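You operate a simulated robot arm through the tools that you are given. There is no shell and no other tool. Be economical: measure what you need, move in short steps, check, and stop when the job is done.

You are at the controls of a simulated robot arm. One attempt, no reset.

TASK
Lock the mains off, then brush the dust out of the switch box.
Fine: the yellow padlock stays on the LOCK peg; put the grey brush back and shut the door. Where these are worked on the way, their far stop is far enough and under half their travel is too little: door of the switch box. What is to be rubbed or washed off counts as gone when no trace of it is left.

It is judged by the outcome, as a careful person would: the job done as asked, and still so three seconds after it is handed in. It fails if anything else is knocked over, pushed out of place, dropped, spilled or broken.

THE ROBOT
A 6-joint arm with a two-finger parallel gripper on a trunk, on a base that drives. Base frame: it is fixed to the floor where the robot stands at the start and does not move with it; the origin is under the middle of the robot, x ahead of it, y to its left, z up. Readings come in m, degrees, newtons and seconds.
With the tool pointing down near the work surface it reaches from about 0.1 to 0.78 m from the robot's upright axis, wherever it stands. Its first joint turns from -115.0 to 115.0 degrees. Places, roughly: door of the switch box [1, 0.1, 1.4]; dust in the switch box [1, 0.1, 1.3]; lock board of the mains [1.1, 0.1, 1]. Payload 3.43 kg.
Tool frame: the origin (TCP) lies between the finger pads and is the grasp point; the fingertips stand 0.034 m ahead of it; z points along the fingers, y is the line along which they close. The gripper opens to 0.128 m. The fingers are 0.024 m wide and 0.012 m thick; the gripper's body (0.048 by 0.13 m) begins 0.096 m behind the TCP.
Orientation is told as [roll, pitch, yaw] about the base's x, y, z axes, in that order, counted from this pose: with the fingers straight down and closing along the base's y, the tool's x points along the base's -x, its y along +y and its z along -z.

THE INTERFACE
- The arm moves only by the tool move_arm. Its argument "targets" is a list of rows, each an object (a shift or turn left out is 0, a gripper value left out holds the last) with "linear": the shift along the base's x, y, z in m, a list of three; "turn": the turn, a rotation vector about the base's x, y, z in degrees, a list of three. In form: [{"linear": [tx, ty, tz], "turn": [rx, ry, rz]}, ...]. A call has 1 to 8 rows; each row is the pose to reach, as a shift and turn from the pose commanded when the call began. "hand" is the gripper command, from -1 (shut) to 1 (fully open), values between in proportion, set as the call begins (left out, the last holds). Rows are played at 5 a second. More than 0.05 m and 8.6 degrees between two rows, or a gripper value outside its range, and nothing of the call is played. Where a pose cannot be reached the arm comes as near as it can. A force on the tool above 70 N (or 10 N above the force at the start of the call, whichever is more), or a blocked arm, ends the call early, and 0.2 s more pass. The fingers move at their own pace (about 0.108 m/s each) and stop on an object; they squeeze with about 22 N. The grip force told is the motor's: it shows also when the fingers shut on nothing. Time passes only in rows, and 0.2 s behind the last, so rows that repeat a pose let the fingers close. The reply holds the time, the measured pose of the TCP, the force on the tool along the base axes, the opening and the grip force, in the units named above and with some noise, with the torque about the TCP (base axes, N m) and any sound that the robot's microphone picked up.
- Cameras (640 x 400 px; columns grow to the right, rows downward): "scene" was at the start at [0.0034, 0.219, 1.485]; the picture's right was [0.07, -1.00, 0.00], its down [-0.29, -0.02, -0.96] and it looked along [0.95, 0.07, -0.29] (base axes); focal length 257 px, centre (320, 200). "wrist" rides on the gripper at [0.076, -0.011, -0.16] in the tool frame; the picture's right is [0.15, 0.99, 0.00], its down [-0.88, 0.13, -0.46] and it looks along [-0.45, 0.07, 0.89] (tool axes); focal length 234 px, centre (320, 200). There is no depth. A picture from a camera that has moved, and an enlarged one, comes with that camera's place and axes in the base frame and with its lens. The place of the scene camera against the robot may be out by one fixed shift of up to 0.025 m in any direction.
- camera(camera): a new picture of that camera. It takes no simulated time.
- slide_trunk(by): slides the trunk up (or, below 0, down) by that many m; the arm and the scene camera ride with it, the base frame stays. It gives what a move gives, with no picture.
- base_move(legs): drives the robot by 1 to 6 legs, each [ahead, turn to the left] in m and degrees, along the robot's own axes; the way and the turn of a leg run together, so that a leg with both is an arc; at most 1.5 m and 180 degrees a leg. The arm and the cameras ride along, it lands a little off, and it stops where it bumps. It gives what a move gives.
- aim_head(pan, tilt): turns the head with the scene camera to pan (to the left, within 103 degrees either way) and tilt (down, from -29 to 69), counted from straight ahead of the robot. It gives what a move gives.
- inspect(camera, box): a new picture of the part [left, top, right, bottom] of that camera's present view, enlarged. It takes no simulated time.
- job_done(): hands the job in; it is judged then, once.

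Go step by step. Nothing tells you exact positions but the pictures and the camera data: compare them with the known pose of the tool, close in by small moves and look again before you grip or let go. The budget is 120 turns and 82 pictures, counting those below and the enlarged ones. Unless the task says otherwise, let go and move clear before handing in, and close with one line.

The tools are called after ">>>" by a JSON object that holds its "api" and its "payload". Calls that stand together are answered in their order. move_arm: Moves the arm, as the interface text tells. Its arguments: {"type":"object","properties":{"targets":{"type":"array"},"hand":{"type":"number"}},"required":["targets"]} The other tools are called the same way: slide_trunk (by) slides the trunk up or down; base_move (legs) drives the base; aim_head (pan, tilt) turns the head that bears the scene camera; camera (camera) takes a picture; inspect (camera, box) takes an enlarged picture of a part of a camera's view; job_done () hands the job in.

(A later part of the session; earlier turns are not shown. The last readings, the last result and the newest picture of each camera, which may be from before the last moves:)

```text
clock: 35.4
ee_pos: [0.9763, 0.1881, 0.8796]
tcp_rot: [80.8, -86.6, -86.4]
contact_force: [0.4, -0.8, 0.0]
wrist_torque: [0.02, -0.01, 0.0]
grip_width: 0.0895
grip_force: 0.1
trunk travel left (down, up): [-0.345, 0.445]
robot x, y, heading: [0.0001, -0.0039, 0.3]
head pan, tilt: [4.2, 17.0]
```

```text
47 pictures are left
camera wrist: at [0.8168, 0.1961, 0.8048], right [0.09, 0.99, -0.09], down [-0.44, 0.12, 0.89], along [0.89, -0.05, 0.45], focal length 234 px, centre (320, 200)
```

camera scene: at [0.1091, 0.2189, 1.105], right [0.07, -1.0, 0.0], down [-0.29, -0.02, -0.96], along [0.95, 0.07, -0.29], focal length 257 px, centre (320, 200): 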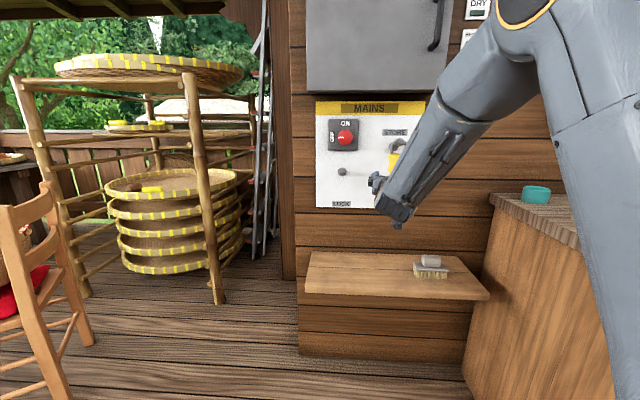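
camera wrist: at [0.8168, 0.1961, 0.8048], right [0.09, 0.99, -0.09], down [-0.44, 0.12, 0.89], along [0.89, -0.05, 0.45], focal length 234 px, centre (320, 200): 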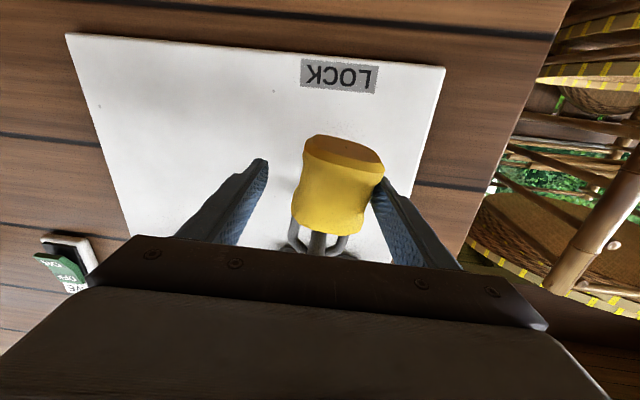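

The padlock hangs on LOCK. Opening fully and backing straight out.

>>> {"api": "move_arm", "payload": {"targets": [{"linear": [0, 0.004, 0]}, {"linear": [0, 0.008, 0]}, {"linear": [0, 0.008, 0]}, {"linear": [-0.04, 0.01, 0]}, {"linear": [-0.08, 0.01, 0]}, {"linear": [-0.12, 0.01, 0]}, {"linear": [-0.16, 0.01, 0]}, {"linear": [-0.16, 0.01, 0]}], "hand": 1}}

>>> {"api": "camera", "payload": {"camera": "wrist"}}

>>> {"api": "camera", "payload": {"camera": "scene"}}

```text
clock: 37.2
ee_pos: [0.8161, 0.1964, 0.8788]
tcp_rot: [81.0, -86.6, -86.5]
contact_force: [-0.2, 0.5, -0.2]
wrist_torque: [0.0, -0.01, 0.03]
grip_width: 0.128
grip_force: 0.1
trunk travel left (down, up): [-0.345, 0.445]
robot x, y, heading: [0.0038, -0.0011, 0.1]
head pan, tilt: [4.2, 17.0]
```

```text
46 pictures are left
camera wrist: at [0.6568, 0.2057, 0.8038], right [0.09, 0.99, -0.09], down [-0.44, 0.12, 0.89], along [0.89, -0.05, 0.45], focal length 234 px, centre (320, 200)
```

wrist: 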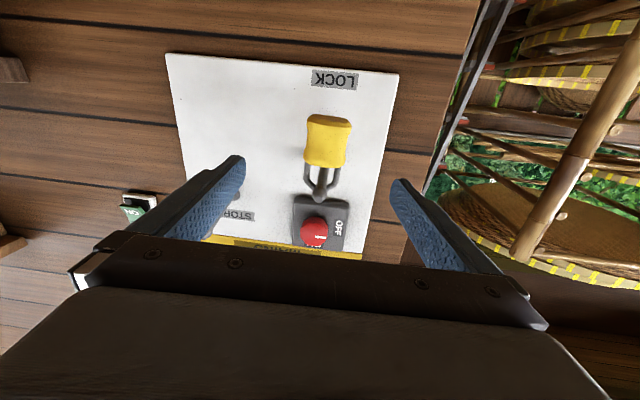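

```text
45 pictures are left
camera scene: at [0.1092, 0.2189, 1.1049], right [0.07, -1.0, 0.0], down [-0.29, -0.02, -0.96], along [0.95, 0.07, -0.29], focal length 257 px, centre (320, 200)
```

scene: 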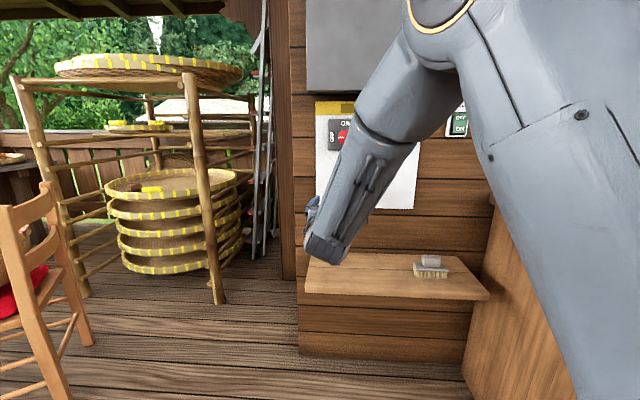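

Mains is OFF and locked. Next the door: I'll raise the trunk and look at the handle from close by.

>>> {"api": "slide_trunk", "payload": {"by": 0.4}}

>>> {"api": "camera", "payload": {"camera": "wrist"}}

>>> {"api": "camera", "payload": {"camera": "scene"}}

```text
clock: 41.0
ee_pos: [0.8161, 0.198, 1.2782]
tcp_rot: [80.8, -86.7, -86.4]
contact_force: [0.1, -0.4, -1.1]
wrist_torque: [-0.04, 0.01, -0.02]
grip_width: 0.128
grip_force: 0.0
trunk travel left (down, up): [-0.745, 0.045]
robot x, y, heading: [0.0, -0.0003, -0.0]
head pan, tilt: [4.2, 17.0]
```

```text
44 pictures are left
camera wrist: at [0.6564, 0.2066, 1.2052], right [0.09, 0.99, -0.09], down [-0.44, 0.12, 0.89], along [0.89, -0.05, 0.45], focal length 234 px, centre (320, 200)
```

wrist: 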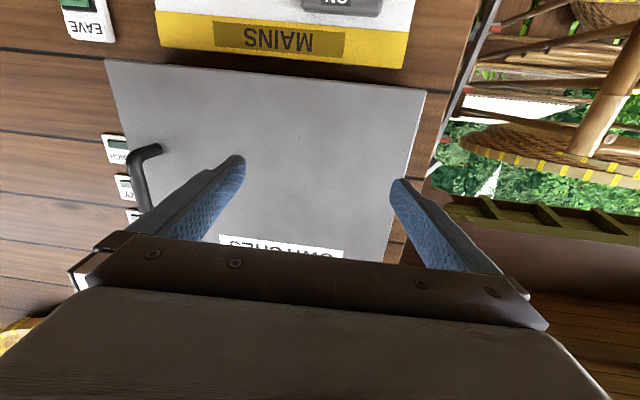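

```text
43 pictures are left
camera scene: at [-0.0021, 0.2189, 1.5049], right [0.07, -1.0, 0.0], down [-0.29, -0.02, -0.96], along [0.95, 0.07, -0.29], focal length 257 px, centre (320, 200)
```

scene: 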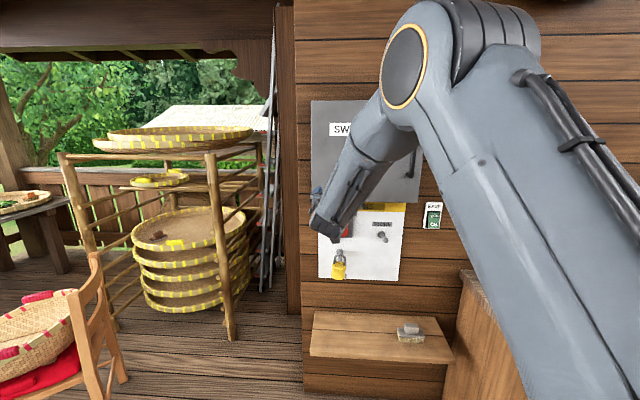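

Handle bar is around (0.926, -0.053), z 1.31–1.43. Moving right and up in front of it with more right yaw.

>>> {"api": "move_arm", "payload": {"targets": [{"linear": [0, -0.03, 0.015], "turn": [0, 0, -2]}, {"linear": [0, -0.06, 0.03], "turn": [0, 0, -4]}, {"linear": [0, -0.09, 0.045], "turn": [0, 0, -6]}, {"linear": [0, -0.12, 0.06], "turn": [0, 0, -8]}, {"linear": [0, -0.15, 0.075], "turn": [0, 0, -10]}, {"linear": [0, -0.18, 0.09], "turn": [0, 0, -12]}, {"linear": [0, -0.21, 0.094], "turn": [0, 0, -14]}, {"linear": [0, -0.22, 0.094], "turn": [0, 0, -14]}]}}

>>> {"api": "camera", "payload": {"camera": "wrist"}}

```text
clock: 42.8
ee_pos: [0.8145, -0.0213, 1.3741]
tcp_rot: [81.0, -86.6, -100.6]
contact_force: [0.3, -0.5, 0.2]
wrist_torque: [0.03, 0.02, -0.01]
grip_width: 0.1283
grip_force: 0.1
trunk travel left (down, up): [-0.745, 0.045]
robot x, y, heading: [-0.0024, 0.0012, 0.0]
head pan, tilt: [4.2, 17.0]
```

```text
42 pictures are left
camera wrist: at [0.6631, 0.0254, 1.3002], right [0.33, 0.94, -0.09], down [-0.4, 0.22, 0.89], along [0.86, -0.26, 0.45], focal length 234 px, centre (320, 200)
```

wrist: 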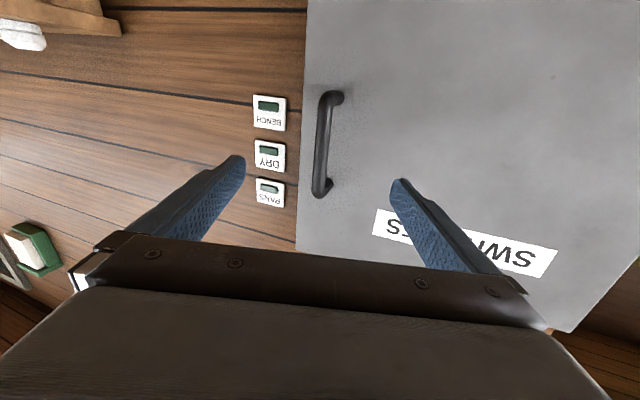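

The bar is ahead, centred. Advancing to it with the fingers half open.

>>> {"api": "move_arm", "payload": {"targets": [{"linear": [0.035, -0.01, -0.002]}, {"linear": [0.07, -0.02, -0.004]}, {"linear": [0.09, -0.027, -0.004]}, {"linear": [0.09, -0.027, -0.004]}], "hand": 0.2}}

>>> {"api": "camera", "payload": {"camera": "wrist"}}

```text
clock: 43.8
ee_pos: [0.9048, -0.0486, 1.3699]
tcp_rot: [81.1, -86.6, -100.5]
contact_force: [-1.3, 0.2, -0.7]
wrist_torque: [0.02, 0.0, 0.02]
grip_width: 0.0769
grip_force: 0.0
trunk travel left (down, up): [-0.745, 0.045]
robot x, y, heading: [0.0008, -0.0012, -0.0]
head pan, tilt: [4.2, 17.0]
```

```text
41 pictures are left
camera wrist: at [0.7527, -0.0005, 1.2954], right [0.33, 0.94, -0.09], down [-0.4, 0.22, 0.89], along [0.86, -0.26, 0.45], focal length 234 px, centre (320, 200)
```

wrist: 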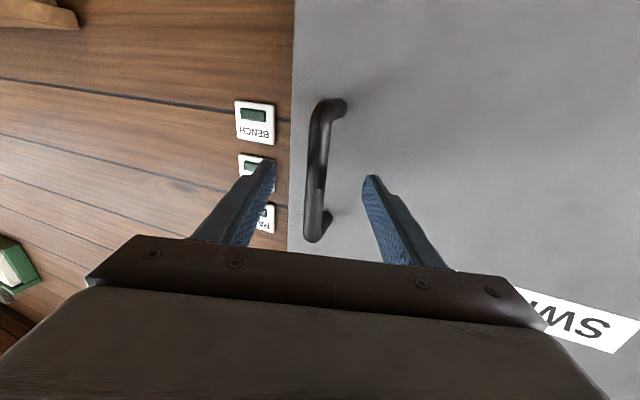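

The bar is at the fingertips; another 0.02 m in, then close.

>>> {"api": "move_arm", "payload": {"targets": [{"linear": [0.01, -0.004, 0]}, {"linear": [0.02, -0.008, 0]}, {"linear": [0.02, -0.008, 0]}]}}

>>> {"api": "move_arm", "payload": {"targets": [{}, {}, {}, {}], "hand": -1}}

>>> {"api": "camera", "payload": {"camera": "wrist"}}

```text
clock: 44.6
ee_pos: [0.9259, -0.0556, 1.369]
tcp_rot: [80.7, -86.6, -100.2]
contact_force: [0.4, -0.5, -1.1]
wrist_torque: [-0.01, -0.02, -0.03]
grip_width: 0.077
grip_force: 0.1
trunk travel left (down, up): [-0.745, 0.045]
robot x, y, heading: [0.002, -0.0012, 0.0]
head pan, tilt: [4.2, 17.0]
```

```text
clock: 45.6
ee_pos: [0.9258, -0.057, 1.3691]
tcp_rot: [80.7, -86.7, -100.2]
contact_force: [-7.0, -8.2, -3.4]
wrist_torque: [-1.19, 0.36, -0.08]
grip_width: 0.0189
grip_force: 44.7
trunk travel left (down, up): [-0.745, 0.045]
robot x, y, heading: [-0.0007, 0.0031, 0.2]
head pan, tilt: [4.2, 17.0]
```

```text
40 pictures are left
camera wrist: at [0.7726, -0.0109, 1.2952], right [0.33, 0.94, -0.09], down [-0.4, 0.22, 0.89], along [0.86, -0.26, 0.45], focal length 234 px, centre (320, 200)
```

wrist: 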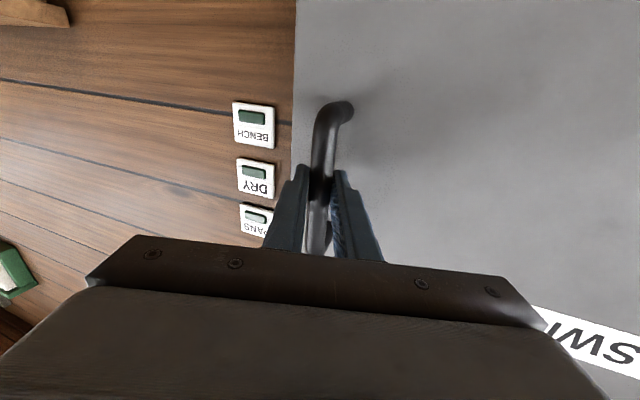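

Bar gripped. Pulling the door open along its arc, first 18°.

>>> {"api": "move_arm", "payload": {"targets": [{"linear": [-0.0374, 0.0067, 0], "turn": [0, 0, -4]}, {"linear": [-0.0738, 0.0172, 0], "turn": [0, 0, -8]}, {"linear": [-0.109, 0.0315, 0], "turn": [0, 0, -12]}, {"linear": [-0.109, 0.0315, 0], "turn": [0, 0, -12]}]}}

>>> {"api": "camera", "payload": {"camera": "wrist"}}

```text
clock: 46.6
ee_pos: [0.8148, -0.0196, 1.3692]
tcp_rot: [83.1, -86.6, -114.4]
contact_force: [2.0, 4.8, 5.0]
wrist_torque: [-0.97, 0.55, 0.17]
grip_width: 0.0188
grip_force: 45.0
trunk travel left (down, up): [-0.745, 0.045]
robot x, y, heading: [-0.0017, -0.0006, 0.3]
head pan, tilt: [4.2, 17.0]
```

```text
39 pictures are left
camera wrist: at [0.6761, 0.0571, 1.2947], right [0.52, 0.85, -0.09], down [-0.34, 0.3, 0.89], along [0.78, -0.43, 0.45], focal length 234 px, centre (320, 200)
```

wrist: 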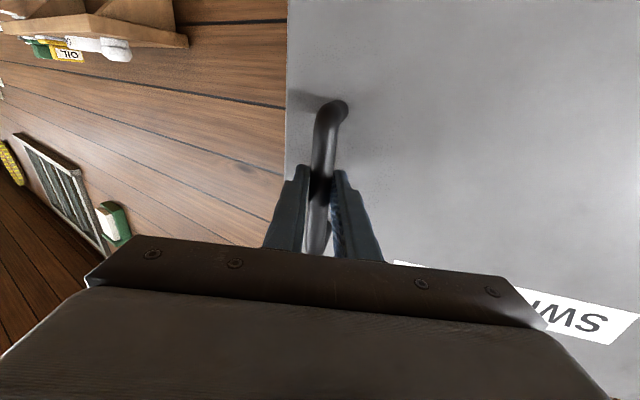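

The door is coming open. Continuing to about 42°.

>>> {"api": "move_arm", "payload": {"targets": [{"linear": [-0.0335, 0.0179, 0], "turn": [0, 0, -5]}, {"linear": [-0.065, 0.0392, 0], "turn": [0, 0, -10]}, {"linear": [-0.094, 0.0637, 0], "turn": [0, 0, -15]}, {"linear": [-0.1203, 0.0911, 0], "turn": [0, 0, -20]}, {"linear": [-0.1203, 0.0911, 0], "turn": [0, 0, -20]}]}}

>>> {"api": "camera", "payload": {"camera": "scene"}}

```text
clock: 47.8
ee_pos: [0.7012, 0.0737, 1.3701]
tcp_rot: [85.6, -87.0, -136.5]
contact_force: [46.0, 39.7, 13.8]
wrist_torque: [-1.32, 0.3, 0.7]
grip_width: 0.0188
grip_force: 45.0
trunk travel left (down, up): [-0.745, 0.045]
robot x, y, heading: [-0.0021, 0.0001, -0.1]
head pan, tilt: [4.2, 17.0]
```

```text
38 pictures are left
camera scene: at [0.0011, 0.2252, 1.5044], right [0.07, -1.0, 0.0], down [-0.29, -0.03, -0.96], along [0.95, 0.07, -0.29], focal length 257 px, centre (320, 200)
```

scene: 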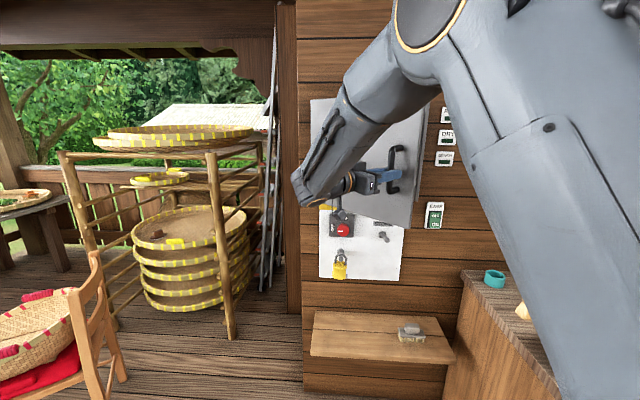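

Force is from a small radius error; I've refit the hinge to (0.986, 0.305), R 0.367. Continuing with that arc.

>>> {"api": "move_arm", "payload": {"targets": [{"linear": [0.006, 0.007, 0]}, {"linear": [-0.0217, 0.0449, 0], "turn": [0, 0, -5]}, {"linear": [-0.0431, 0.0843, 0], "turn": [0, 0, -10]}, {"linear": [-0.0595, 0.126, 0], "turn": [0, 0, -15]}, {"linear": [-0.0595, 0.126, 0], "turn": [0, 0, -15]}]}}

>>> {"api": "camera", "payload": {"camera": "scene"}}

```text
clock: 49.0
ee_pos: [0.6357, 0.1917, 1.3685]
tcp_rot: [80.3, -86.7, -146.9]
contact_force: [-1.9, 0.9, -5.5]
wrist_torque: [-1.09, 0.77, 0.23]
grip_width: 0.0189
grip_force: 45.6
trunk travel left (down, up): [-0.745, 0.045]
robot x, y, heading: [-0.002, 0.0005, 0.0]
head pan, tilt: [4.2, 17.0]
```

```text
37 pictures are left
camera scene: at [-0.0022, 0.2195, 1.5049], right [0.07, -1.0, 0.0], down [-0.29, -0.02, -0.96], along [0.95, 0.07, -0.29], focal length 257 px, centre (320, 200)
```

scene: 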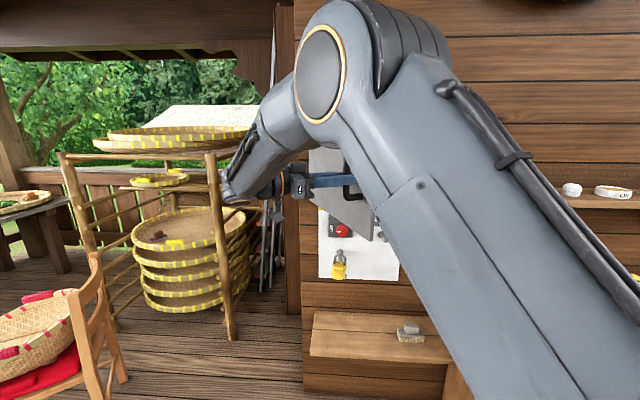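

About 63° open with low force. Continuing toward 90°.

>>> {"api": "move_arm", "payload": {"targets": [{"linear": [-0.0113, 0.0434, 0], "turn": [0, 0, -5]}, {"linear": [-0.0171, 0.0878, 0], "turn": [0, 0, -10]}, {"linear": [-0.0175, 0.1326, 0], "turn": [0, 0, -15]}, {"linear": [-0.0124, 0.1771, 0], "turn": [0, 0, -20]}, {"linear": [-0.0124, 0.1771, 0], "turn": [0, 0, -20]}]}}

>>> {"api": "camera", "payload": {"camera": "scene"}}

```text
clock: 49.8
ee_pos: [0.6213, 0.2557, 1.3684]
tcp_rot: [75.0, -85.7, -152.3]
contact_force: [-41.0, -6.7, 14.6]
wrist_torque: [0.28, 1.38, -0.61]
grip_width: 0.0193
grip_force: 45.1
out of reach, approached as far as the arm can: row 2, 3, 4
trunk travel left (down, up): [-0.745, 0.045]
robot x, y, heading: [-0.0, 0.0015, 0.3]
head pan, tilt: [4.2, 17.0]
stopped in row 4: the force on the tool passed its limit at 88 N (the readings are from after the stop); the commanded pose is now the measured one
```

```text
36 pictures are left
camera scene: at [-0.008, 0.2187, 1.5053], right [0.08, -1.0, 0.0], down [-0.29, -0.02, -0.96], along [0.95, 0.07, -0.29], focal length 257 px, centre (320, 200)
```

scene: 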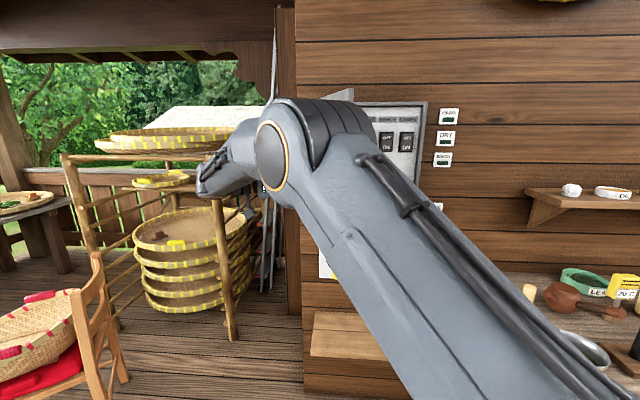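

The door stands about 73° open and the arm is at its reach. I'll open the fingers, swing the yaw back around the bar and retract.

>>> {"api": "move_arm", "payload": {"targets": [{}, {}, {"turn": [0, 0, 6]}, {"turn": [0, 0, 12]}, {"turn": [0, 0, 18]}, {"turn": [0, 0, 24]}, {"turn": [0, 0, 24]}], "hand": 0.3}}

>>> {"api": "camera", "payload": {"camera": "wrist"}}

```text
clock: 51.4
ee_pos: [0.6278, 0.2562, 1.3656]
tcp_rot: [73.4, -85.8, -126.5]
contact_force: [-0.2, -0.9, -0.7]
wrist_torque: [-0.03, 0.07, 0.04]
grip_width: 0.0832
grip_force: 0.0
trunk travel left (down, up): [-0.745, 0.045]
robot x, y, heading: [-0.0003, 0.0021, 0.0]
head pan, tilt: [4.2, 17.0]
```

```text
35 pictures are left
camera wrist: at [0.5279, 0.3808, 1.2928], right [0.79, 0.6, -0.08], down [-0.21, 0.39, 0.9], along [0.57, -0.7, 0.44], focal length 234 px, centre (320, 200)
```

wrist: 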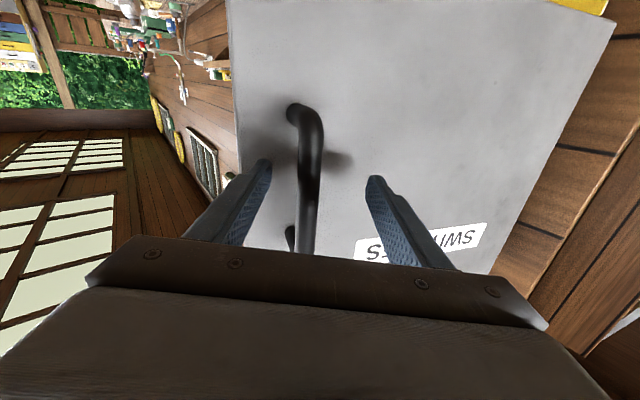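

Bar is free between the fingers. Retracting along the tool axis.

>>> {"api": "move_arm", "payload": {"targets": [{"linear": [-0.018, 0.024, 0], "turn": [0, 0, 2]}, {"linear": [-0.036, 0.045, 0], "turn": [0, 0, 4]}, {"linear": [-0.054, 0.06, 0], "turn": [0, 0, 6]}, {"linear": [-0.075, 0.075, 0], "turn": [0, 0, 8]}, {"linear": [-0.1, 0.085, 0], "turn": [0, 0, 10]}, {"linear": [-0.1, 0.085, 0], "turn": [0, 0, 10]}]}}

>>> {"api": "camera", "payload": {"camera": "wrist"}}

>>> {"api": "camera", "payload": {"camera": "scene"}}

```text
clock: 52.8
ee_pos: [0.5282, 0.3408, 1.3668]
tcp_rot: [73.7, -85.9, -116.8]
contact_force: [0.5, -0.2, 0.4]
wrist_torque: [-0.03, 0.02, -0.02]
grip_width: 0.0832
grip_force: 0.1
trunk travel left (down, up): [-0.745, 0.045]
robot x, y, heading: [-0.0039, -0.0015, -0.1]
head pan, tilt: [4.2, 17.0]
```

```text
34 pictures are left
camera wrist: at [0.4072, 0.4467, 1.2933], right [0.68, 0.73, -0.08], down [-0.27, 0.35, 0.9], along [0.68, -0.59, 0.44], focal length 234 px, centre (320, 200)
```

wrist: 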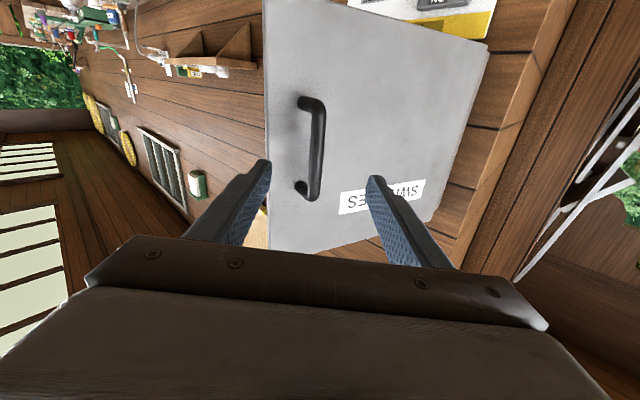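

```text
33 pictures are left
camera scene: at [-0.0028, 0.2192, 1.505], right [0.08, -1.0, 0.0], down [-0.29, -0.02, -0.96], along [0.95, 0.07, -0.29], focal length 257 px, centre (320, 200)
```

scene: 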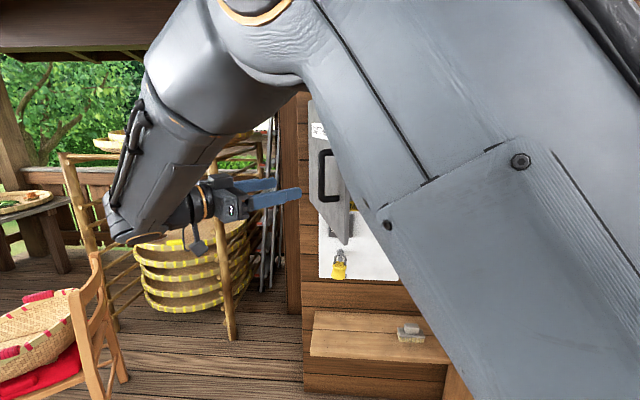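

The door stays open at about 73°. Now I'll swing the arm back around the door edge, pitching the tool down, to look into the box and get at the brush.

>>> {"api": "move_arm", "payload": {"targets": [{"linear": [-0.02, -0.005, 0], "turn": [5.4, 5.8, 0]}, {"linear": [-0.04, -0.01, 0], "turn": [10.8, 11.6, 0]}, {"linear": [-0.06, -0.02, 0], "turn": [16.2, 17.4, 0]}, {"linear": [-0.08, -0.03, 0], "turn": [21.6, 23.2, 0]}, {"linear": [-0.09, -0.05, 0], "turn": [27, 29, 0]}, {"linear": [-0.09, -0.08, 0], "turn": [32.4, 34.8, 0]}, {"linear": [-0.09, -0.12, 0], "turn": [37.8, 40.6, 0]}, {"linear": [-0.09, -0.16, 0], "turn": [43.2, 46.4, 0]}]}}

>>> {"api": "camera", "payload": {"camera": "scene"}}

```text
clock: 54.6
ee_pos: [0.4376, 0.1815, 1.3626]
tcp_rot: [1.7, -25.2, -47.3]
contact_force: [0.2, 0.1, -0.2]
wrist_torque: [-0.07, 0.01, -0.02]
grip_width: 0.0832
grip_force: 0.0
trunk travel left (down, up): [-0.745, 0.045]
robot x, y, heading: [-0.0025, -0.0004, -0.1]
head pan, tilt: [4.2, 17.0]
```

```text
32 pictures are left
camera scene: at [-0.0027, 0.2197, 1.5049], right [0.08, -1.0, 0.0], down [-0.29, -0.02, -0.96], along [0.95, 0.07, -0.29], focal length 257 px, centre (320, 200)
```

scene: 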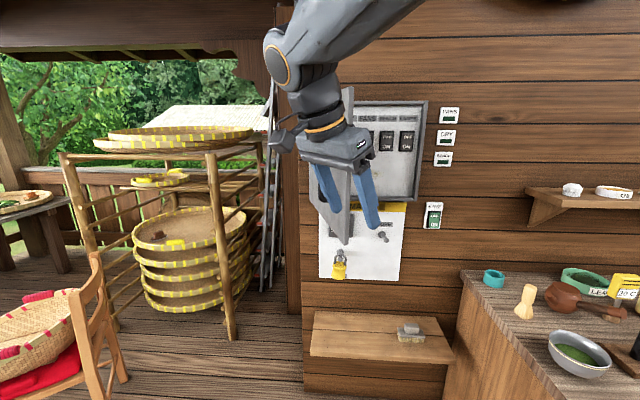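

Moving further right and down, then inspecting the box interior.

>>> {"api": "move_arm", "payload": {"targets": [{"linear": [0, -0.035, -0.02], "turn": [0, 4, 8]}, {"linear": [0, -0.07, -0.05], "turn": [0, 8, 15]}, {"linear": [0, -0.105, -0.08], "turn": [0, 12, 22]}, {"linear": [0, -0.14, -0.11], "turn": [0, 16, 30]}, {"linear": [0, -0.175, -0.14], "turn": [0, 20, 37]}, {"linear": [0, -0.2, -0.17], "turn": [0, 24, 43]}, {"linear": [0, -0.22, -0.2], "turn": [0, 25, 46]}]}}

>>> {"api": "inspect", "payload": {"camera": "scene", "box": [300, 70, 450, 210]}}

>>> {"api": "inspect", "payload": {"camera": "scene", "box": [380, 310, 440, 350]}}

```text
refused: row 1 steps farther than a row can; nothing moved
```

```text
2.86 times, centred on (375, 140) of scene
camera zoom: at [-0.0027, 0.2197, 1.5049], right [0.08, -1.0, 0.0], down [-0.29, -0.02, -0.96], along [0.95, 0.07, -0.29], focal length 734 px, centre (163, 371)
```

zoom: 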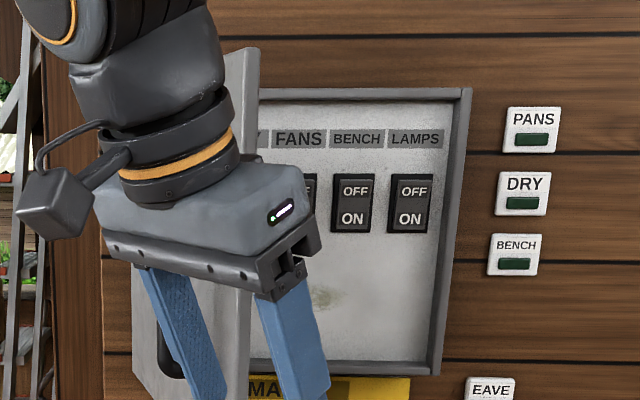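

```text
10.00 times, centred on (410, 330) of scene
camera zoom: at [-0.0027, 0.2197, 1.5049], right [0.08, -1.0, 0.0], down [-0.29, -0.02, -0.96], along [0.95, 0.07, -0.29], focal length 2571 px, centre (-580, -1100)
```

zoom: 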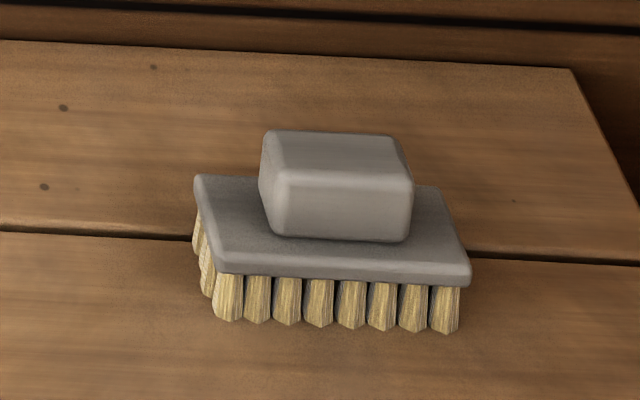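

The dust patch is on the white back panel below the rocker switches; the brush is a block-handled one, bristles down, aligned with the shelf. First I straighten the tool to point down while moving right and down.

>>> {"api": "move_arm", "payload": {"targets": [{"linear": [0, -0.035, -0.02], "turn": [0, 0, 8]}, {"linear": [0, -0.07, -0.04], "turn": [0, 0, 16]}, {"linear": [0, -0.105, -0.07], "turn": [0, 0, 24]}, {"linear": [0, -0.14, -0.1], "turn": [0, 0, 32]}, {"linear": [0, -0.175, -0.13], "turn": [0, 0, 40]}, {"linear": [0, -0.21, -0.16], "turn": [0, 0, 47]}, {"linear": [0, -0.23, -0.2], "turn": [0, 0, 47]}], "hand": 1}}

>>> {"api": "move_arm", "payload": {"targets": [{"linear": [0.02, -0.02, -0.02], "turn": [0, 8, 0]}, {"linear": [0.04, -0.04, -0.04], "turn": [0, 16, 0]}, {"linear": [0.06, -0.06, -0.06], "turn": [0, 24, 0]}, {"linear": [0.06, -0.06, -0.06], "turn": [0, 25, 0]}]}}

>>> {"api": "inspect", "payload": {"camera": "scene", "box": [300, 70, 450, 210]}}

```text
clock: 56.2
ee_pos: [0.4363, -0.0495, 1.1637]
tcp_rot: [1.8, -25.4, -0.4]
contact_force: [-0.8, 0.0, 0.1]
wrist_torque: [-0.01, -0.03, 0.01]
grip_width: 0.1278
grip_force: 0.1
trunk travel left (down, up): [-0.745, 0.045]
robot x, y, heading: [-0.0036, 0.0023, 0.2]
head pan, tilt: [4.2, 17.0]
```

```text
clock: 57.2
ee_pos: [0.4993, -0.1083, 1.1037]
tcp_rot: [1.6, -0.3, -0.3]
contact_force: [-0.2, 0.1, 0.2]
wrist_torque: [-0.01, 0.01, 0.02]
grip_width: 0.1279
grip_force: 0.0
trunk travel left (down, up): [-0.745, 0.045]
robot x, y, heading: [-0.0006, 0.0012, -0.1]
head pan, tilt: [4.2, 17.0]
```

```text
2.86 times, centred on (375, 140) of scene
camera zoom: at [-0.0025, 0.2189, 1.505], right [0.08, -1.0, 0.0], down [-0.29, -0.02, -0.96], along [0.95, 0.07, -0.29], focal length 734 px, centre (163, 371)
```

zoom: 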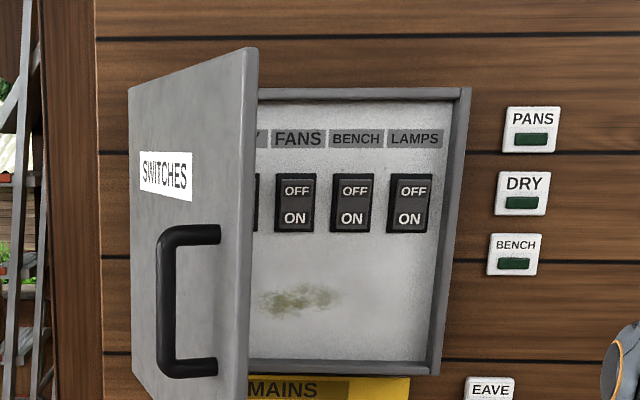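

Dust centre is about (1.03, 0.083, 1.296), 0.12 × 0.05 m. Now lowering the trunk and driving 0.25 m forward for the brush.

>>> {"api": "slide_trunk", "payload": {"by": -0.35}}

>>> {"api": "base_move", "payload": {"legs": [[0.25, 0]]}}

>>> {"api": "camera", "payload": {"camera": "wrist"}}

>>> {"api": "camera", "payload": {"camera": "scene"}}

```text
clock: 60.6
ee_pos: [0.4985, -0.1091, 0.7544]
tcp_rot: [1.7, -0.3, -0.4]
contact_force: [-0.5, 0.2, -0.5]
wrist_torque: [0.02, 0.0, 0.01]
grip_width: 0.1278
grip_force: 0.0
trunk travel left (down, up): [-0.395, 0.395]
robot x, y, heading: [-0.0, -0.0017, -0.0]
head pan, tilt: [4.2, 17.0]
```

```text
clock: 62.4
ee_pos: [0.7456, -0.1111, 0.7556]
tcp_rot: [1.7, -0.4, -0.7]
contact_force: [0.7, -0.4, 0.6]
wrist_torque: [-0.02, -0.01, 0.01]
grip_width: 0.1278
grip_force: 0.1
trunk travel left (down, up): [-0.395, 0.395]
robot x, y, heading: [0.2481, -0.0005, -0.1]
head pan, tilt: [4.2, 17.0]
```

```text
28 pictures are left
camera wrist: at [0.6711, -0.1269, 0.9143], right [-0.14, 0.99, 0.03], down [0.88, 0.11, 0.46], along [0.46, 0.09, -0.89], focal length 234 px, centre (320, 200)
```

wrist: 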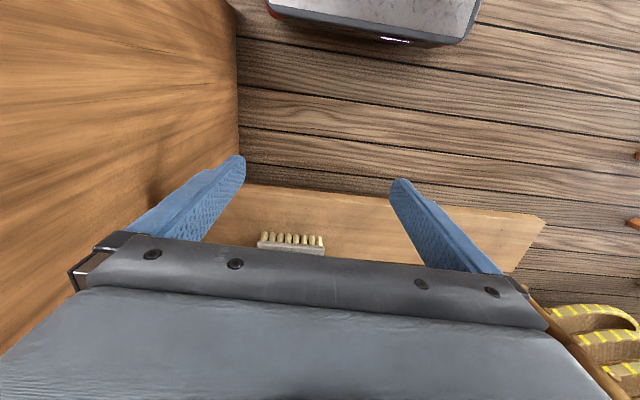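

```text
27 pictures are left
camera scene: at [0.3441, 0.2186, 1.155], right [0.07, -1.0, 0.0], down [-0.29, -0.02, -0.96], along [0.95, 0.07, -0.29], focal length 257 px, centre (320, 200)
```

scene: 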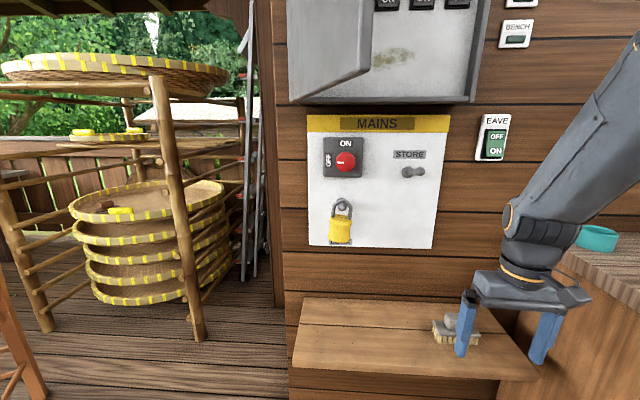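

Brush front edge is about x≈0.92, y≈-0.135. Moving above it.

>>> {"api": "move_arm", "payload": {"targets": [{"linear": [0.04, -0.005, 0], "turn": [-1.5, 0, 0.5]}, {"linear": [0.08, -0.01, 0], "turn": [-1.5, 0, 0.5]}, {"linear": [0.12, -0.015, 0], "turn": [-1.5, 0, 0.5]}, {"linear": [0.16, -0.02, 0], "turn": [-1.5, 0, 0.5]}, {"linear": [0.19, -0.024, 0], "turn": [-1.5, 0, 0.5]}, {"linear": [0.19, -0.024, 0], "turn": [-1.5, 0, 0.5]}]}}

>>> {"api": "camera", "payload": {"camera": "wrist"}}

>>> {"api": "inspect", "payload": {"camera": "scene", "box": [400, 260, 580, 380]}}

```text
clock: 63.8
ee_pos: [0.9406, -0.1362, 0.7554]
tcp_rot: [0.1, -0.3, -0.1]
contact_force: [-0.5, 0.4, 0.1]
wrist_torque: [-0.03, 0.03, -0.02]
grip_width: 0.1277
grip_force: 0.0
trunk travel left (down, up): [-0.395, 0.395]
robot x, y, heading: [0.2493, -0.0025, -0.5]
head pan, tilt: [4.2, 17.0]
```

```text
26 pictures are left
camera wrist: at [0.8644, -0.1482, 0.9158], right [-0.14, 0.99, 0.0], down [0.88, 0.13, 0.46], along [0.46, 0.07, -0.89], focal length 234 px, centre (320, 200)
```

wrist: 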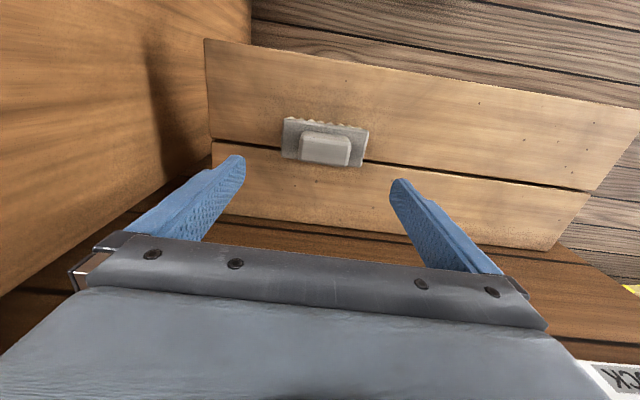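

```text
3.33 times, centred on (490, 320) of scene
camera zoom: at [0.344, 0.2186, 1.155], right [0.07, -1.0, 0.0], down [-0.29, -0.02, -0.96], along [0.95, 0.07, -0.29], focal length 857 px, centre (-247, -200)
```

zoom: 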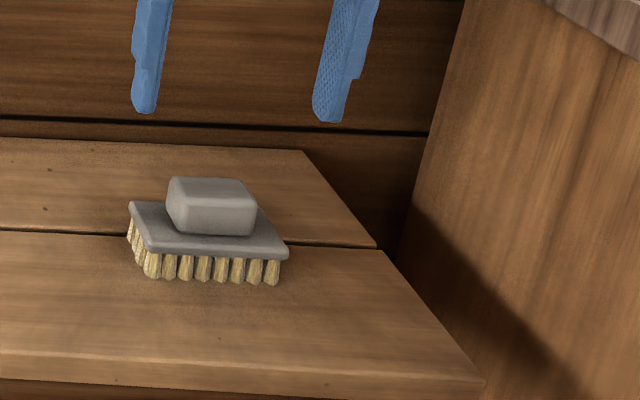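

Brush block centre ≈ (0.94, -0.128), top z≈0.645, plate z≈0.614. Descending in two stages.

>>> {"api": "move_arm", "payload": {"targets": [{"linear": [0, 0.004, -0.03]}, {"linear": [0, 0.008, -0.06]}, {"linear": [0, 0.008, -0.075]}, {"linear": [0, 0.008, -0.075]}]}}

>>> {"api": "inspect", "payload": {"camera": "scene", "box": [400, 260, 580, 380]}}

>>> {"api": "camera", "payload": {"camera": "wrist"}}

```text
clock: 64.8
ee_pos: [0.9372, -0.1276, 0.6809]
tcp_rot: [0.2, -0.5, -0.1]
contact_force: [-0.2, 0.0, 0.3]
wrist_torque: [-0.02, -0.01, -0.02]
grip_width: 0.128
grip_force: 0.1
trunk travel left (down, up): [-0.395, 0.395]
robot x, y, heading: [0.247, 0.0032, -0.2]
head pan, tilt: [4.2, 17.0]
```

```text
3.33 times, centred on (490, 320) of scene
camera zoom: at [0.3441, 0.2186, 1.155], right [0.07, -1.0, 0.0], down [-0.29, -0.02, -0.96], along [0.95, 0.07, -0.29], focal length 857 px, centre (-247, -200)
```

zoom: 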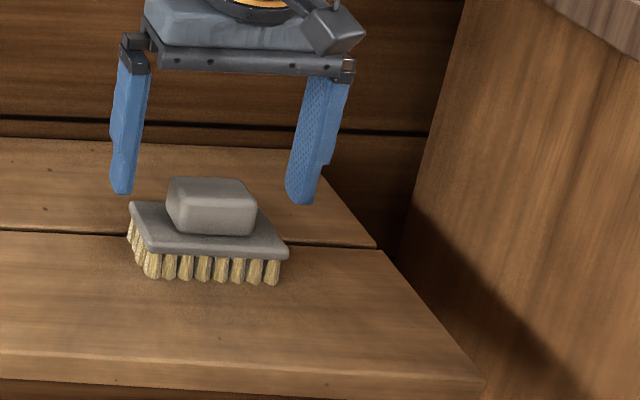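

```text
23 pictures are left
camera wrist: at [0.8613, -0.1393, 0.8399], right [-0.14, 0.99, 0.0], down [0.88, 0.13, 0.46], along [0.46, 0.07, -0.89], focal length 234 px, centre (320, 200)
```

wrist: 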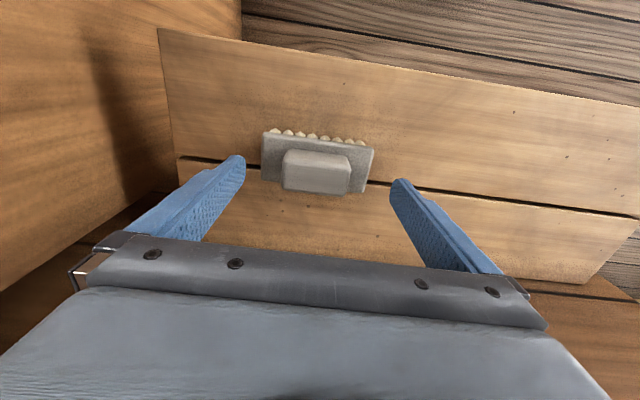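

Well centred. Lowering the last bit and closing.

>>> {"api": "move_arm", "payload": {"targets": [{"linear": [-0.002, -0.003, -0.012]}, {"linear": [-0.002, -0.003, -0.022]}, {"linear": [-0.002, -0.003, -0.022]}]}}

>>> {"api": "move_arm", "payload": {"targets": [{}, {}, {}, {}], "hand": -1}}

>>> {"api": "inspect", "payload": {"camera": "scene", "box": [400, 260, 580, 380]}}

```text
clock: 65.6
ee_pos: [0.936, -0.1314, 0.6563]
tcp_rot: [0.1, -0.4, -0.1]
contact_force: [-0.4, -0.6, 0.0]
wrist_torque: [-0.01, 0.02, -0.01]
grip_width: 0.1278
grip_force: 0.1
trunk travel left (down, up): [-0.395, 0.395]
robot x, y, heading: [0.2488, -0.0019, -0.2]
head pan, tilt: [4.2, 17.0]
```

```text
clock: 66.6
ee_pos: [0.9346, -0.1301, 0.6568]
tcp_rot: [0.1, -0.4, 0.0]
contact_force: [-0.4, -0.3, -0.3]
wrist_torque: [-0.01, 0.01, -0.04]
grip_width: 0.0594
grip_force: 21.6
trunk travel left (down, up): [-0.395, 0.395]
robot x, y, heading: [0.2495, -0.0019, -0.3]
head pan, tilt: [4.2, 17.0]
```

```text
3.33 times, centred on (490, 320) of scene
camera zoom: at [0.3441, 0.2186, 1.155], right [0.07, -1.0, 0.0], down [-0.29, -0.02, -0.96], along [0.95, 0.07, -0.29], focal length 857 px, centre (-247, -200)
```

zoom: 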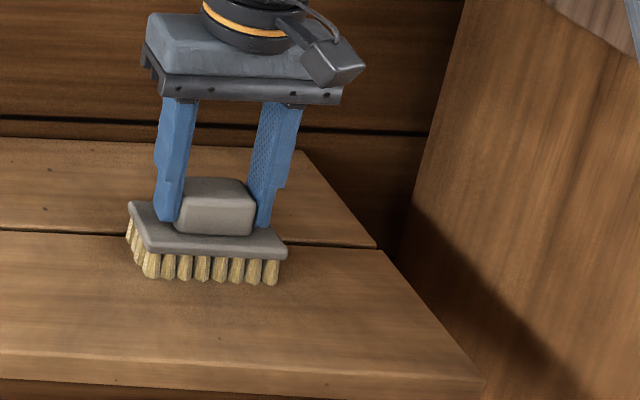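

Brush gripped (home pose TCP 0.9346, -0.1301, 0.6568). Lifting it, drawing back, and driving back.

>>> {"api": "move_arm", "payload": {"targets": [{"linear": [0, 0, 0.03]}, {"linear": [0, 0, 0.07]}, {"linear": [0, 0, 0.1]}, {"linear": [-0.04, 0.005, 0.11]}, {"linear": [-0.085, 0.01, 0.11]}, {"linear": [-0.13, 0.015, 0.11]}, {"linear": [-0.175, 0.02, 0.11]}, {"linear": [-0.2, 0.025, 0.11]}]}}

>>> {"api": "base_move", "payload": {"legs": [[-0.25, 0]]}}

>>> {"api": "slide_trunk", "payload": {"by": 0.25}}

>>> {"api": "camera", "payload": {"camera": "scene"}}

```text
clock: 68.4
ee_pos: [0.7332, -0.1069, 0.7661]
tcp_rot: [0.2, -0.4, -0.1]
contact_force: [-0.2, 0.8, -1.7]
wrist_torque: [0.0, 0.02, 0.01]
grip_width: 0.0594
grip_force: 22.1
trunk travel left (down, up): [-0.395, 0.395]
robot x, y, heading: [0.2466, 0.0004, -0.2]
head pan, tilt: [4.2, 17.0]
```

```text
clock: 70.3
ee_pos: [0.4821, -0.1084, 0.766]
tcp_rot: [0.2, -0.4, -0.3]
contact_force: [0.0, -0.3, -1.4]
wrist_torque: [-0.01, 0.02, -0.02]
grip_width: 0.0598
grip_force: 22.4
trunk travel left (down, up): [-0.395, 0.395]
robot x, y, heading: [-0.005, 0.0013, -0.5]
head pan, tilt: [4.2, 17.0]
```

```text
clock: 72.8
ee_pos: [0.4805, -0.108, 1.0162]
tcp_rot: [0.2, -0.3, -0.3]
contact_force: [0.9, 0.3, -0.8]
wrist_torque: [-0.01, 0.01, -0.03]
grip_width: 0.0596
grip_force: 21.9
trunk travel left (down, up): [-0.645, 0.145]
robot x, y, heading: [-0.0049, 0.0024, -0.6]
head pan, tilt: [4.2, 17.0]
```

```text
21 pictures are left
camera scene: at [0.0231, 0.22, 1.4049], right [0.07, -1.0, 0.0], down [-0.29, -0.02, -0.96], along [0.95, 0.06, -0.29], focal length 257 px, centre (320, 200)
```

scene: 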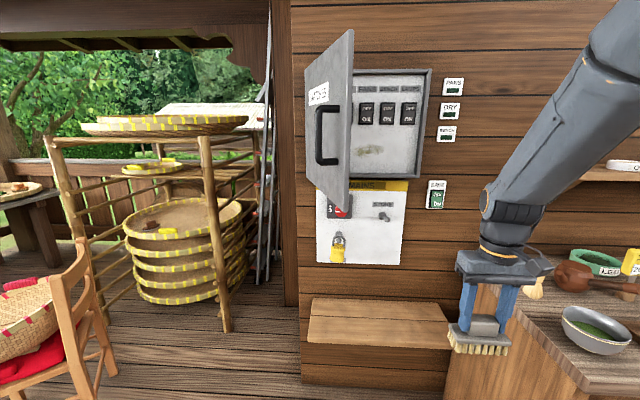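

Brush is held well and the door is still open. Turning the tool forward while moving ahead (keeping right of the door edge).

>>> {"api": "move_arm", "payload": {"targets": [{"linear": [0.03, 0.01, 0.01], "turn": [0, -8, 0]}, {"linear": [0.06, 0.02, 0.02], "turn": [0, -16, 0]}, {"linear": [0.09, 0.03, 0.03], "turn": [0, -24, 0]}, {"linear": [0.12, 0.04, 0.04], "turn": [0, -32, 0]}, {"linear": [0.15, 0.05, 0.05], "turn": [0, -40, 0]}, {"linear": [0.18, 0.06, 0.06], "turn": [0, -48, 0]}, {"linear": [0.21, 0.07, 0.07], "turn": [0, -56, 0]}, {"linear": [0.24, 0.08, 0.08], "turn": [0, -64, 0]}]}}

>>> {"api": "move_arm", "payload": {"targets": [{"linear": [0.02, 0.01, 0.02], "turn": [0, -8, -2]}, {"linear": [0.04, 0.02, 0.04], "turn": [0, -16, -4]}, {"linear": [0.06, 0.03, 0.06], "turn": [0, -22, -6]}, {"linear": [0.07, 0.03, 0.08], "turn": [0, -26, -8]}, {"linear": [0.07, 0.03, 0.1], "turn": [0, -26, -8]}]}}

>>> {"api": "slide_trunk", "payload": {"by": 0.14}}

```text
clock: 74.7
ee_pos: [0.7164, -0.0386, 1.093]
tcp_rot: [-5.8, -63.5, 10.7]
contact_force: [1.0, -5.6, 0.4]
wrist_torque: [0.3, 0.17, 0.16]
grip_width: 0.0596
grip_force: 22.0
out of reach, approached as far as the arm can: row 6, 8
trunk travel left (down, up): [-0.645, 0.145]
robot x, y, heading: [-0.0037, -0.0016, -0.4]
head pan, tilt: [4.2, 17.0]
```

```text
clock: 75.8
ee_pos: [0.7709, -0.1188, 1.1958]
tcp_rot: [-87.9, -87.6, 87.2]
contact_force: [0.0, -0.2, -1.6]
wrist_torque: [0.04, 0.06, 0.01]
grip_width: 0.0595
grip_force: 22.0
out of reach, approached as far as the arm can: row 1, 2, 3, 4, 5
trunk travel left (down, up): [-0.645, 0.145]
robot x, y, heading: [-0.0037, 0.0019, -0.1]
head pan, tilt: [4.2, 17.0]
```

```text
clock: 77.5
ee_pos: [0.772, -0.117, 1.3359]
tcp_rot: [-85.1, -87.6, 84.7]
contact_force: [1.3, -0.1, -1.0]
wrist_torque: [0.03, 0.06, -0.01]
grip_width: 0.0594
grip_force: 22.1
trunk travel left (down, up): [-0.785, 0.005]
robot x, y, heading: [-0.0058, 0.0003, -0.4]
head pan, tilt: [4.2, 17.0]
```

Tool points forward at z 1.336. Looking before entering the box.

>>> {"api": "camera", "payload": {"camera": "wrist"}}

>>> {"api": "camera", "payload": {"camera": "scene"}}

```text
20 pictures are left
camera wrist: at [0.6125, -0.1312, 1.262], right [0.01, 0.98, -0.19], down [-0.45, 0.17, 0.88], along [0.89, 0.08, 0.44], focal length 234 px, centre (320, 200)
```

wrist: 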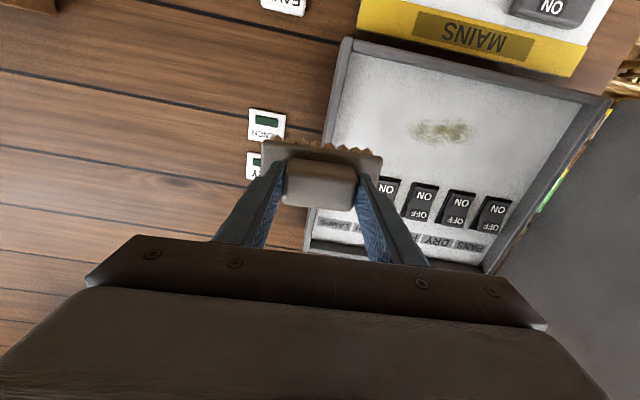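

```text
19 pictures are left
camera scene: at [-0.0158, 0.2203, 1.545], right [0.07, -1.0, 0.0], down [-0.29, -0.02, -0.96], along [0.95, 0.06, -0.29], focal length 257 px, centre (320, 200)
```

scene: 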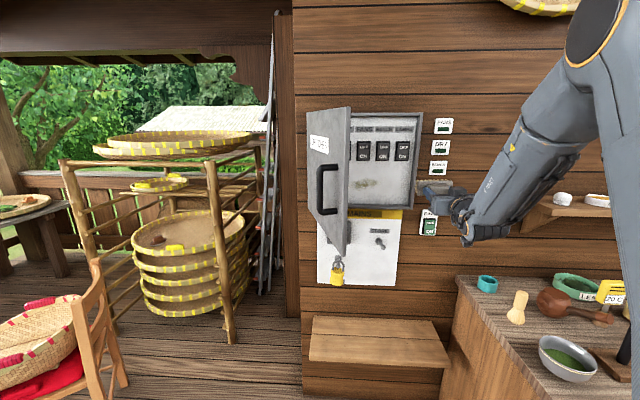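

Dust spans y 0.03–0.136, z 1.278–1.315 on the panel (x≈1.03), well below the rockers. Moving the brush in front of it.

>>> {"api": "move_arm", "payload": {"targets": [{"linear": [0.02, 0.03, -0.005], "turn": [1, 0, 0]}, {"linear": [0.04, 0.065, -0.012], "turn": [2.4, 0, 0]}, {"linear": [0.06, 0.1, -0.02], "turn": [2.4, 0, 0]}, {"linear": [0.07, 0.135, -0.027], "turn": [2.4, 0, 0]}, {"linear": [0.07, 0.17, -0.035], "turn": [2.4, 0, 0]}, {"linear": [0.07, 0.2, -0.039], "turn": [2.4, 0, 0]}, {"linear": [0.07, 0.2, -0.039], "turn": [2.4, 0, 0]}]}}

>>> {"api": "camera", "payload": {"camera": "wrist"}}

```text
clock: 79.1
ee_pos: [0.8502, -0.0072, 1.3064]
tcp_rot: [-71.8, -86.0, 79.3]
contact_force: [-0.1, -0.4, -1.0]
wrist_torque: [-0.01, 0.08, 0.02]
grip_width: 0.0593
grip_force: 21.6
out of reach, approached as far as the arm can: row 1, 2, 3, 4, 5, 6, 7
trunk travel left (down, up): [-0.785, 0.005]
robot x, y, heading: [-0.005, 0.0021, -0.4]
head pan, tilt: [4.2, 17.0]
```

```text
18 pictures are left
camera wrist: at [0.6936, -0.0445, 1.2349], right [-0.13, 0.97, -0.21], down [-0.46, 0.13, 0.88], along [0.88, 0.21, 0.43], focal length 234 px, centre (320, 200)
```

wrist: 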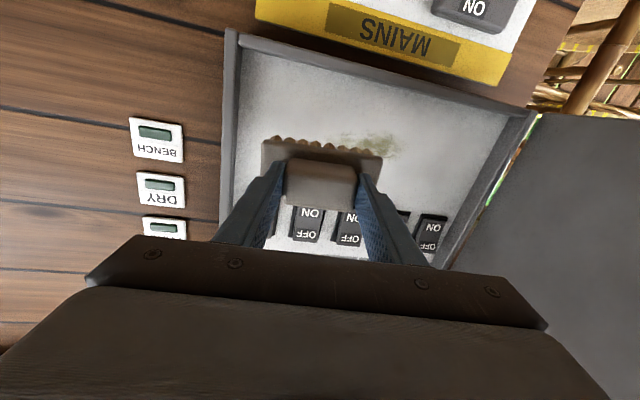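

The arm is caught at a wrist singularity coming from the right. I'll pitch the tool down a bit, go left with a slightly right-pointing yaw, and pitch up again on the other side.

>>> {"api": "move_arm", "payload": {"targets": [{"linear": [-0.03, 0, 0], "turn": [0, 8, 0]}, {"linear": [-0.06, 0, 0], "turn": [0, 16, 0]}, {"linear": [-0.07, 0.01, 0], "turn": [0, 24, 0]}, {"linear": [-0.07, 0.01, 0], "turn": [0, 30, 0]}, {"linear": [-0.07, 0.01, 0], "turn": [0, 30, 0]}]}}

>>> {"api": "move_arm", "payload": {"targets": [{"linear": [0, 0.02, 0], "turn": [0, 0, -5]}, {"linear": [0, 0.04, 0], "turn": [0, 0, -10]}, {"linear": [0, 0.06, 0], "turn": [0, 0, -15]}, {"linear": [0, 0.08, 0], "turn": [0, 0, -18]}, {"linear": [0, 0.09, 0], "turn": [0, 0, -20]}, {"linear": [0, 0.09, 0], "turn": [0, 0, -20]}]}}

```text
clock: 80.3
ee_pos: [0.7778, 0.0028, 1.3086]
tcp_rot: [1.1, -58.9, 7.4]
contact_force: [-0.1, -0.5, -2.0]
wrist_torque: [-0.01, 0.04, -0.02]
grip_width: 0.0595
grip_force: 22.0
trunk travel left (down, up): [-0.785, 0.005]
robot x, y, heading: [-0.0029, 0.0025, -0.5]
head pan, tilt: [4.2, 17.0]
```

```text
clock: 81.7
ee_pos: [0.7771, 0.0947, 1.3068]
tcp_rot: [1.0, -59.1, -12.4]
contact_force: [0.6, 1.8, -1.2]
wrist_torque: [-0.03, 0.06, -0.08]
grip_width: 0.0595
grip_force: 22.4
out of reach, approached as far as the arm can: row 1, 2, 3, 4
trunk travel left (down, up): [-0.785, 0.005]
robot x, y, heading: [-0.0054, 0.0022, -0.2]
head pan, tilt: [4.2, 17.0]
```

Crossed over. Pitching up again, on the good side.

>>> {"api": "move_arm", "payload": {"targets": [{"linear": [0.01, 0, 0], "turn": [-1.6, -7.8, 0]}, {"linear": [0.02, 0, -0.003], "turn": [-3.3, -15.6, 0]}, {"linear": [0.03, 0, -0.006], "turn": [-5, -23.4, 0]}, {"linear": [0.04, 0, -0.01], "turn": [-6.3, -30, 0]}, {"linear": [0.04, 0, -0.01], "turn": [-6.3, -30, 2]}, {"linear": [0.04, 0, -0.01], "turn": [-6.3, -30, 2]}]}}

>>> {"api": "camera", "payload": {"camera": "wrist"}}

>>> {"api": "camera", "payload": {"camera": "scene"}}

```text
clock: 83.1
ee_pos: [0.8188, 0.0913, 1.2989]
tcp_rot: [-31.7, -89.6, 22.3]
contact_force: [-0.8, -0.1, -1.7]
wrist_torque: [0.02, 0.05, -0.01]
grip_width: 0.0597
grip_force: 22.0
trunk travel left (down, up): [-0.785, 0.005]
robot x, y, heading: [-0.0013, -0.0001, -0.1]
head pan, tilt: [4.2, 17.0]
```

```text
17 pictures are left
camera wrist: at [0.6611, 0.1059, 1.2243], right [0.16, 0.98, -0.15], down [-0.42, 0.2, 0.88], along [0.89, -0.08, 0.45], focal length 234 px, centre (320, 200)
```

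wrist: 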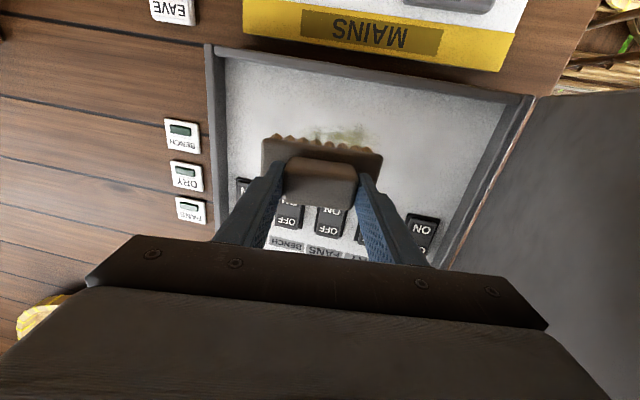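

```text
16 pictures are left
camera scene: at [-0.0158, 0.2204, 1.545], right [0.07, -1.0, 0.0], down [-0.29, -0.02, -0.96], along [0.95, 0.06, -0.29], focal length 257 px, centre (320, 200)
```

scene: 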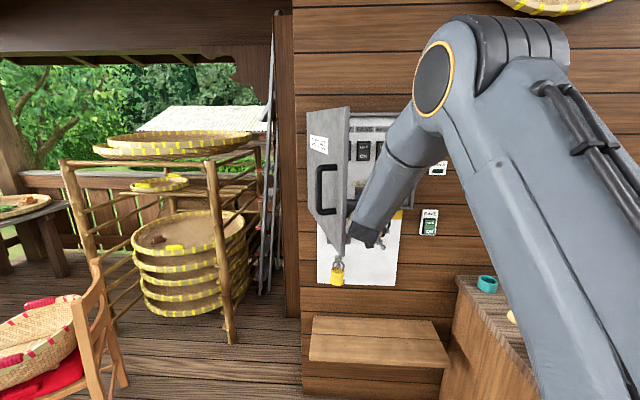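

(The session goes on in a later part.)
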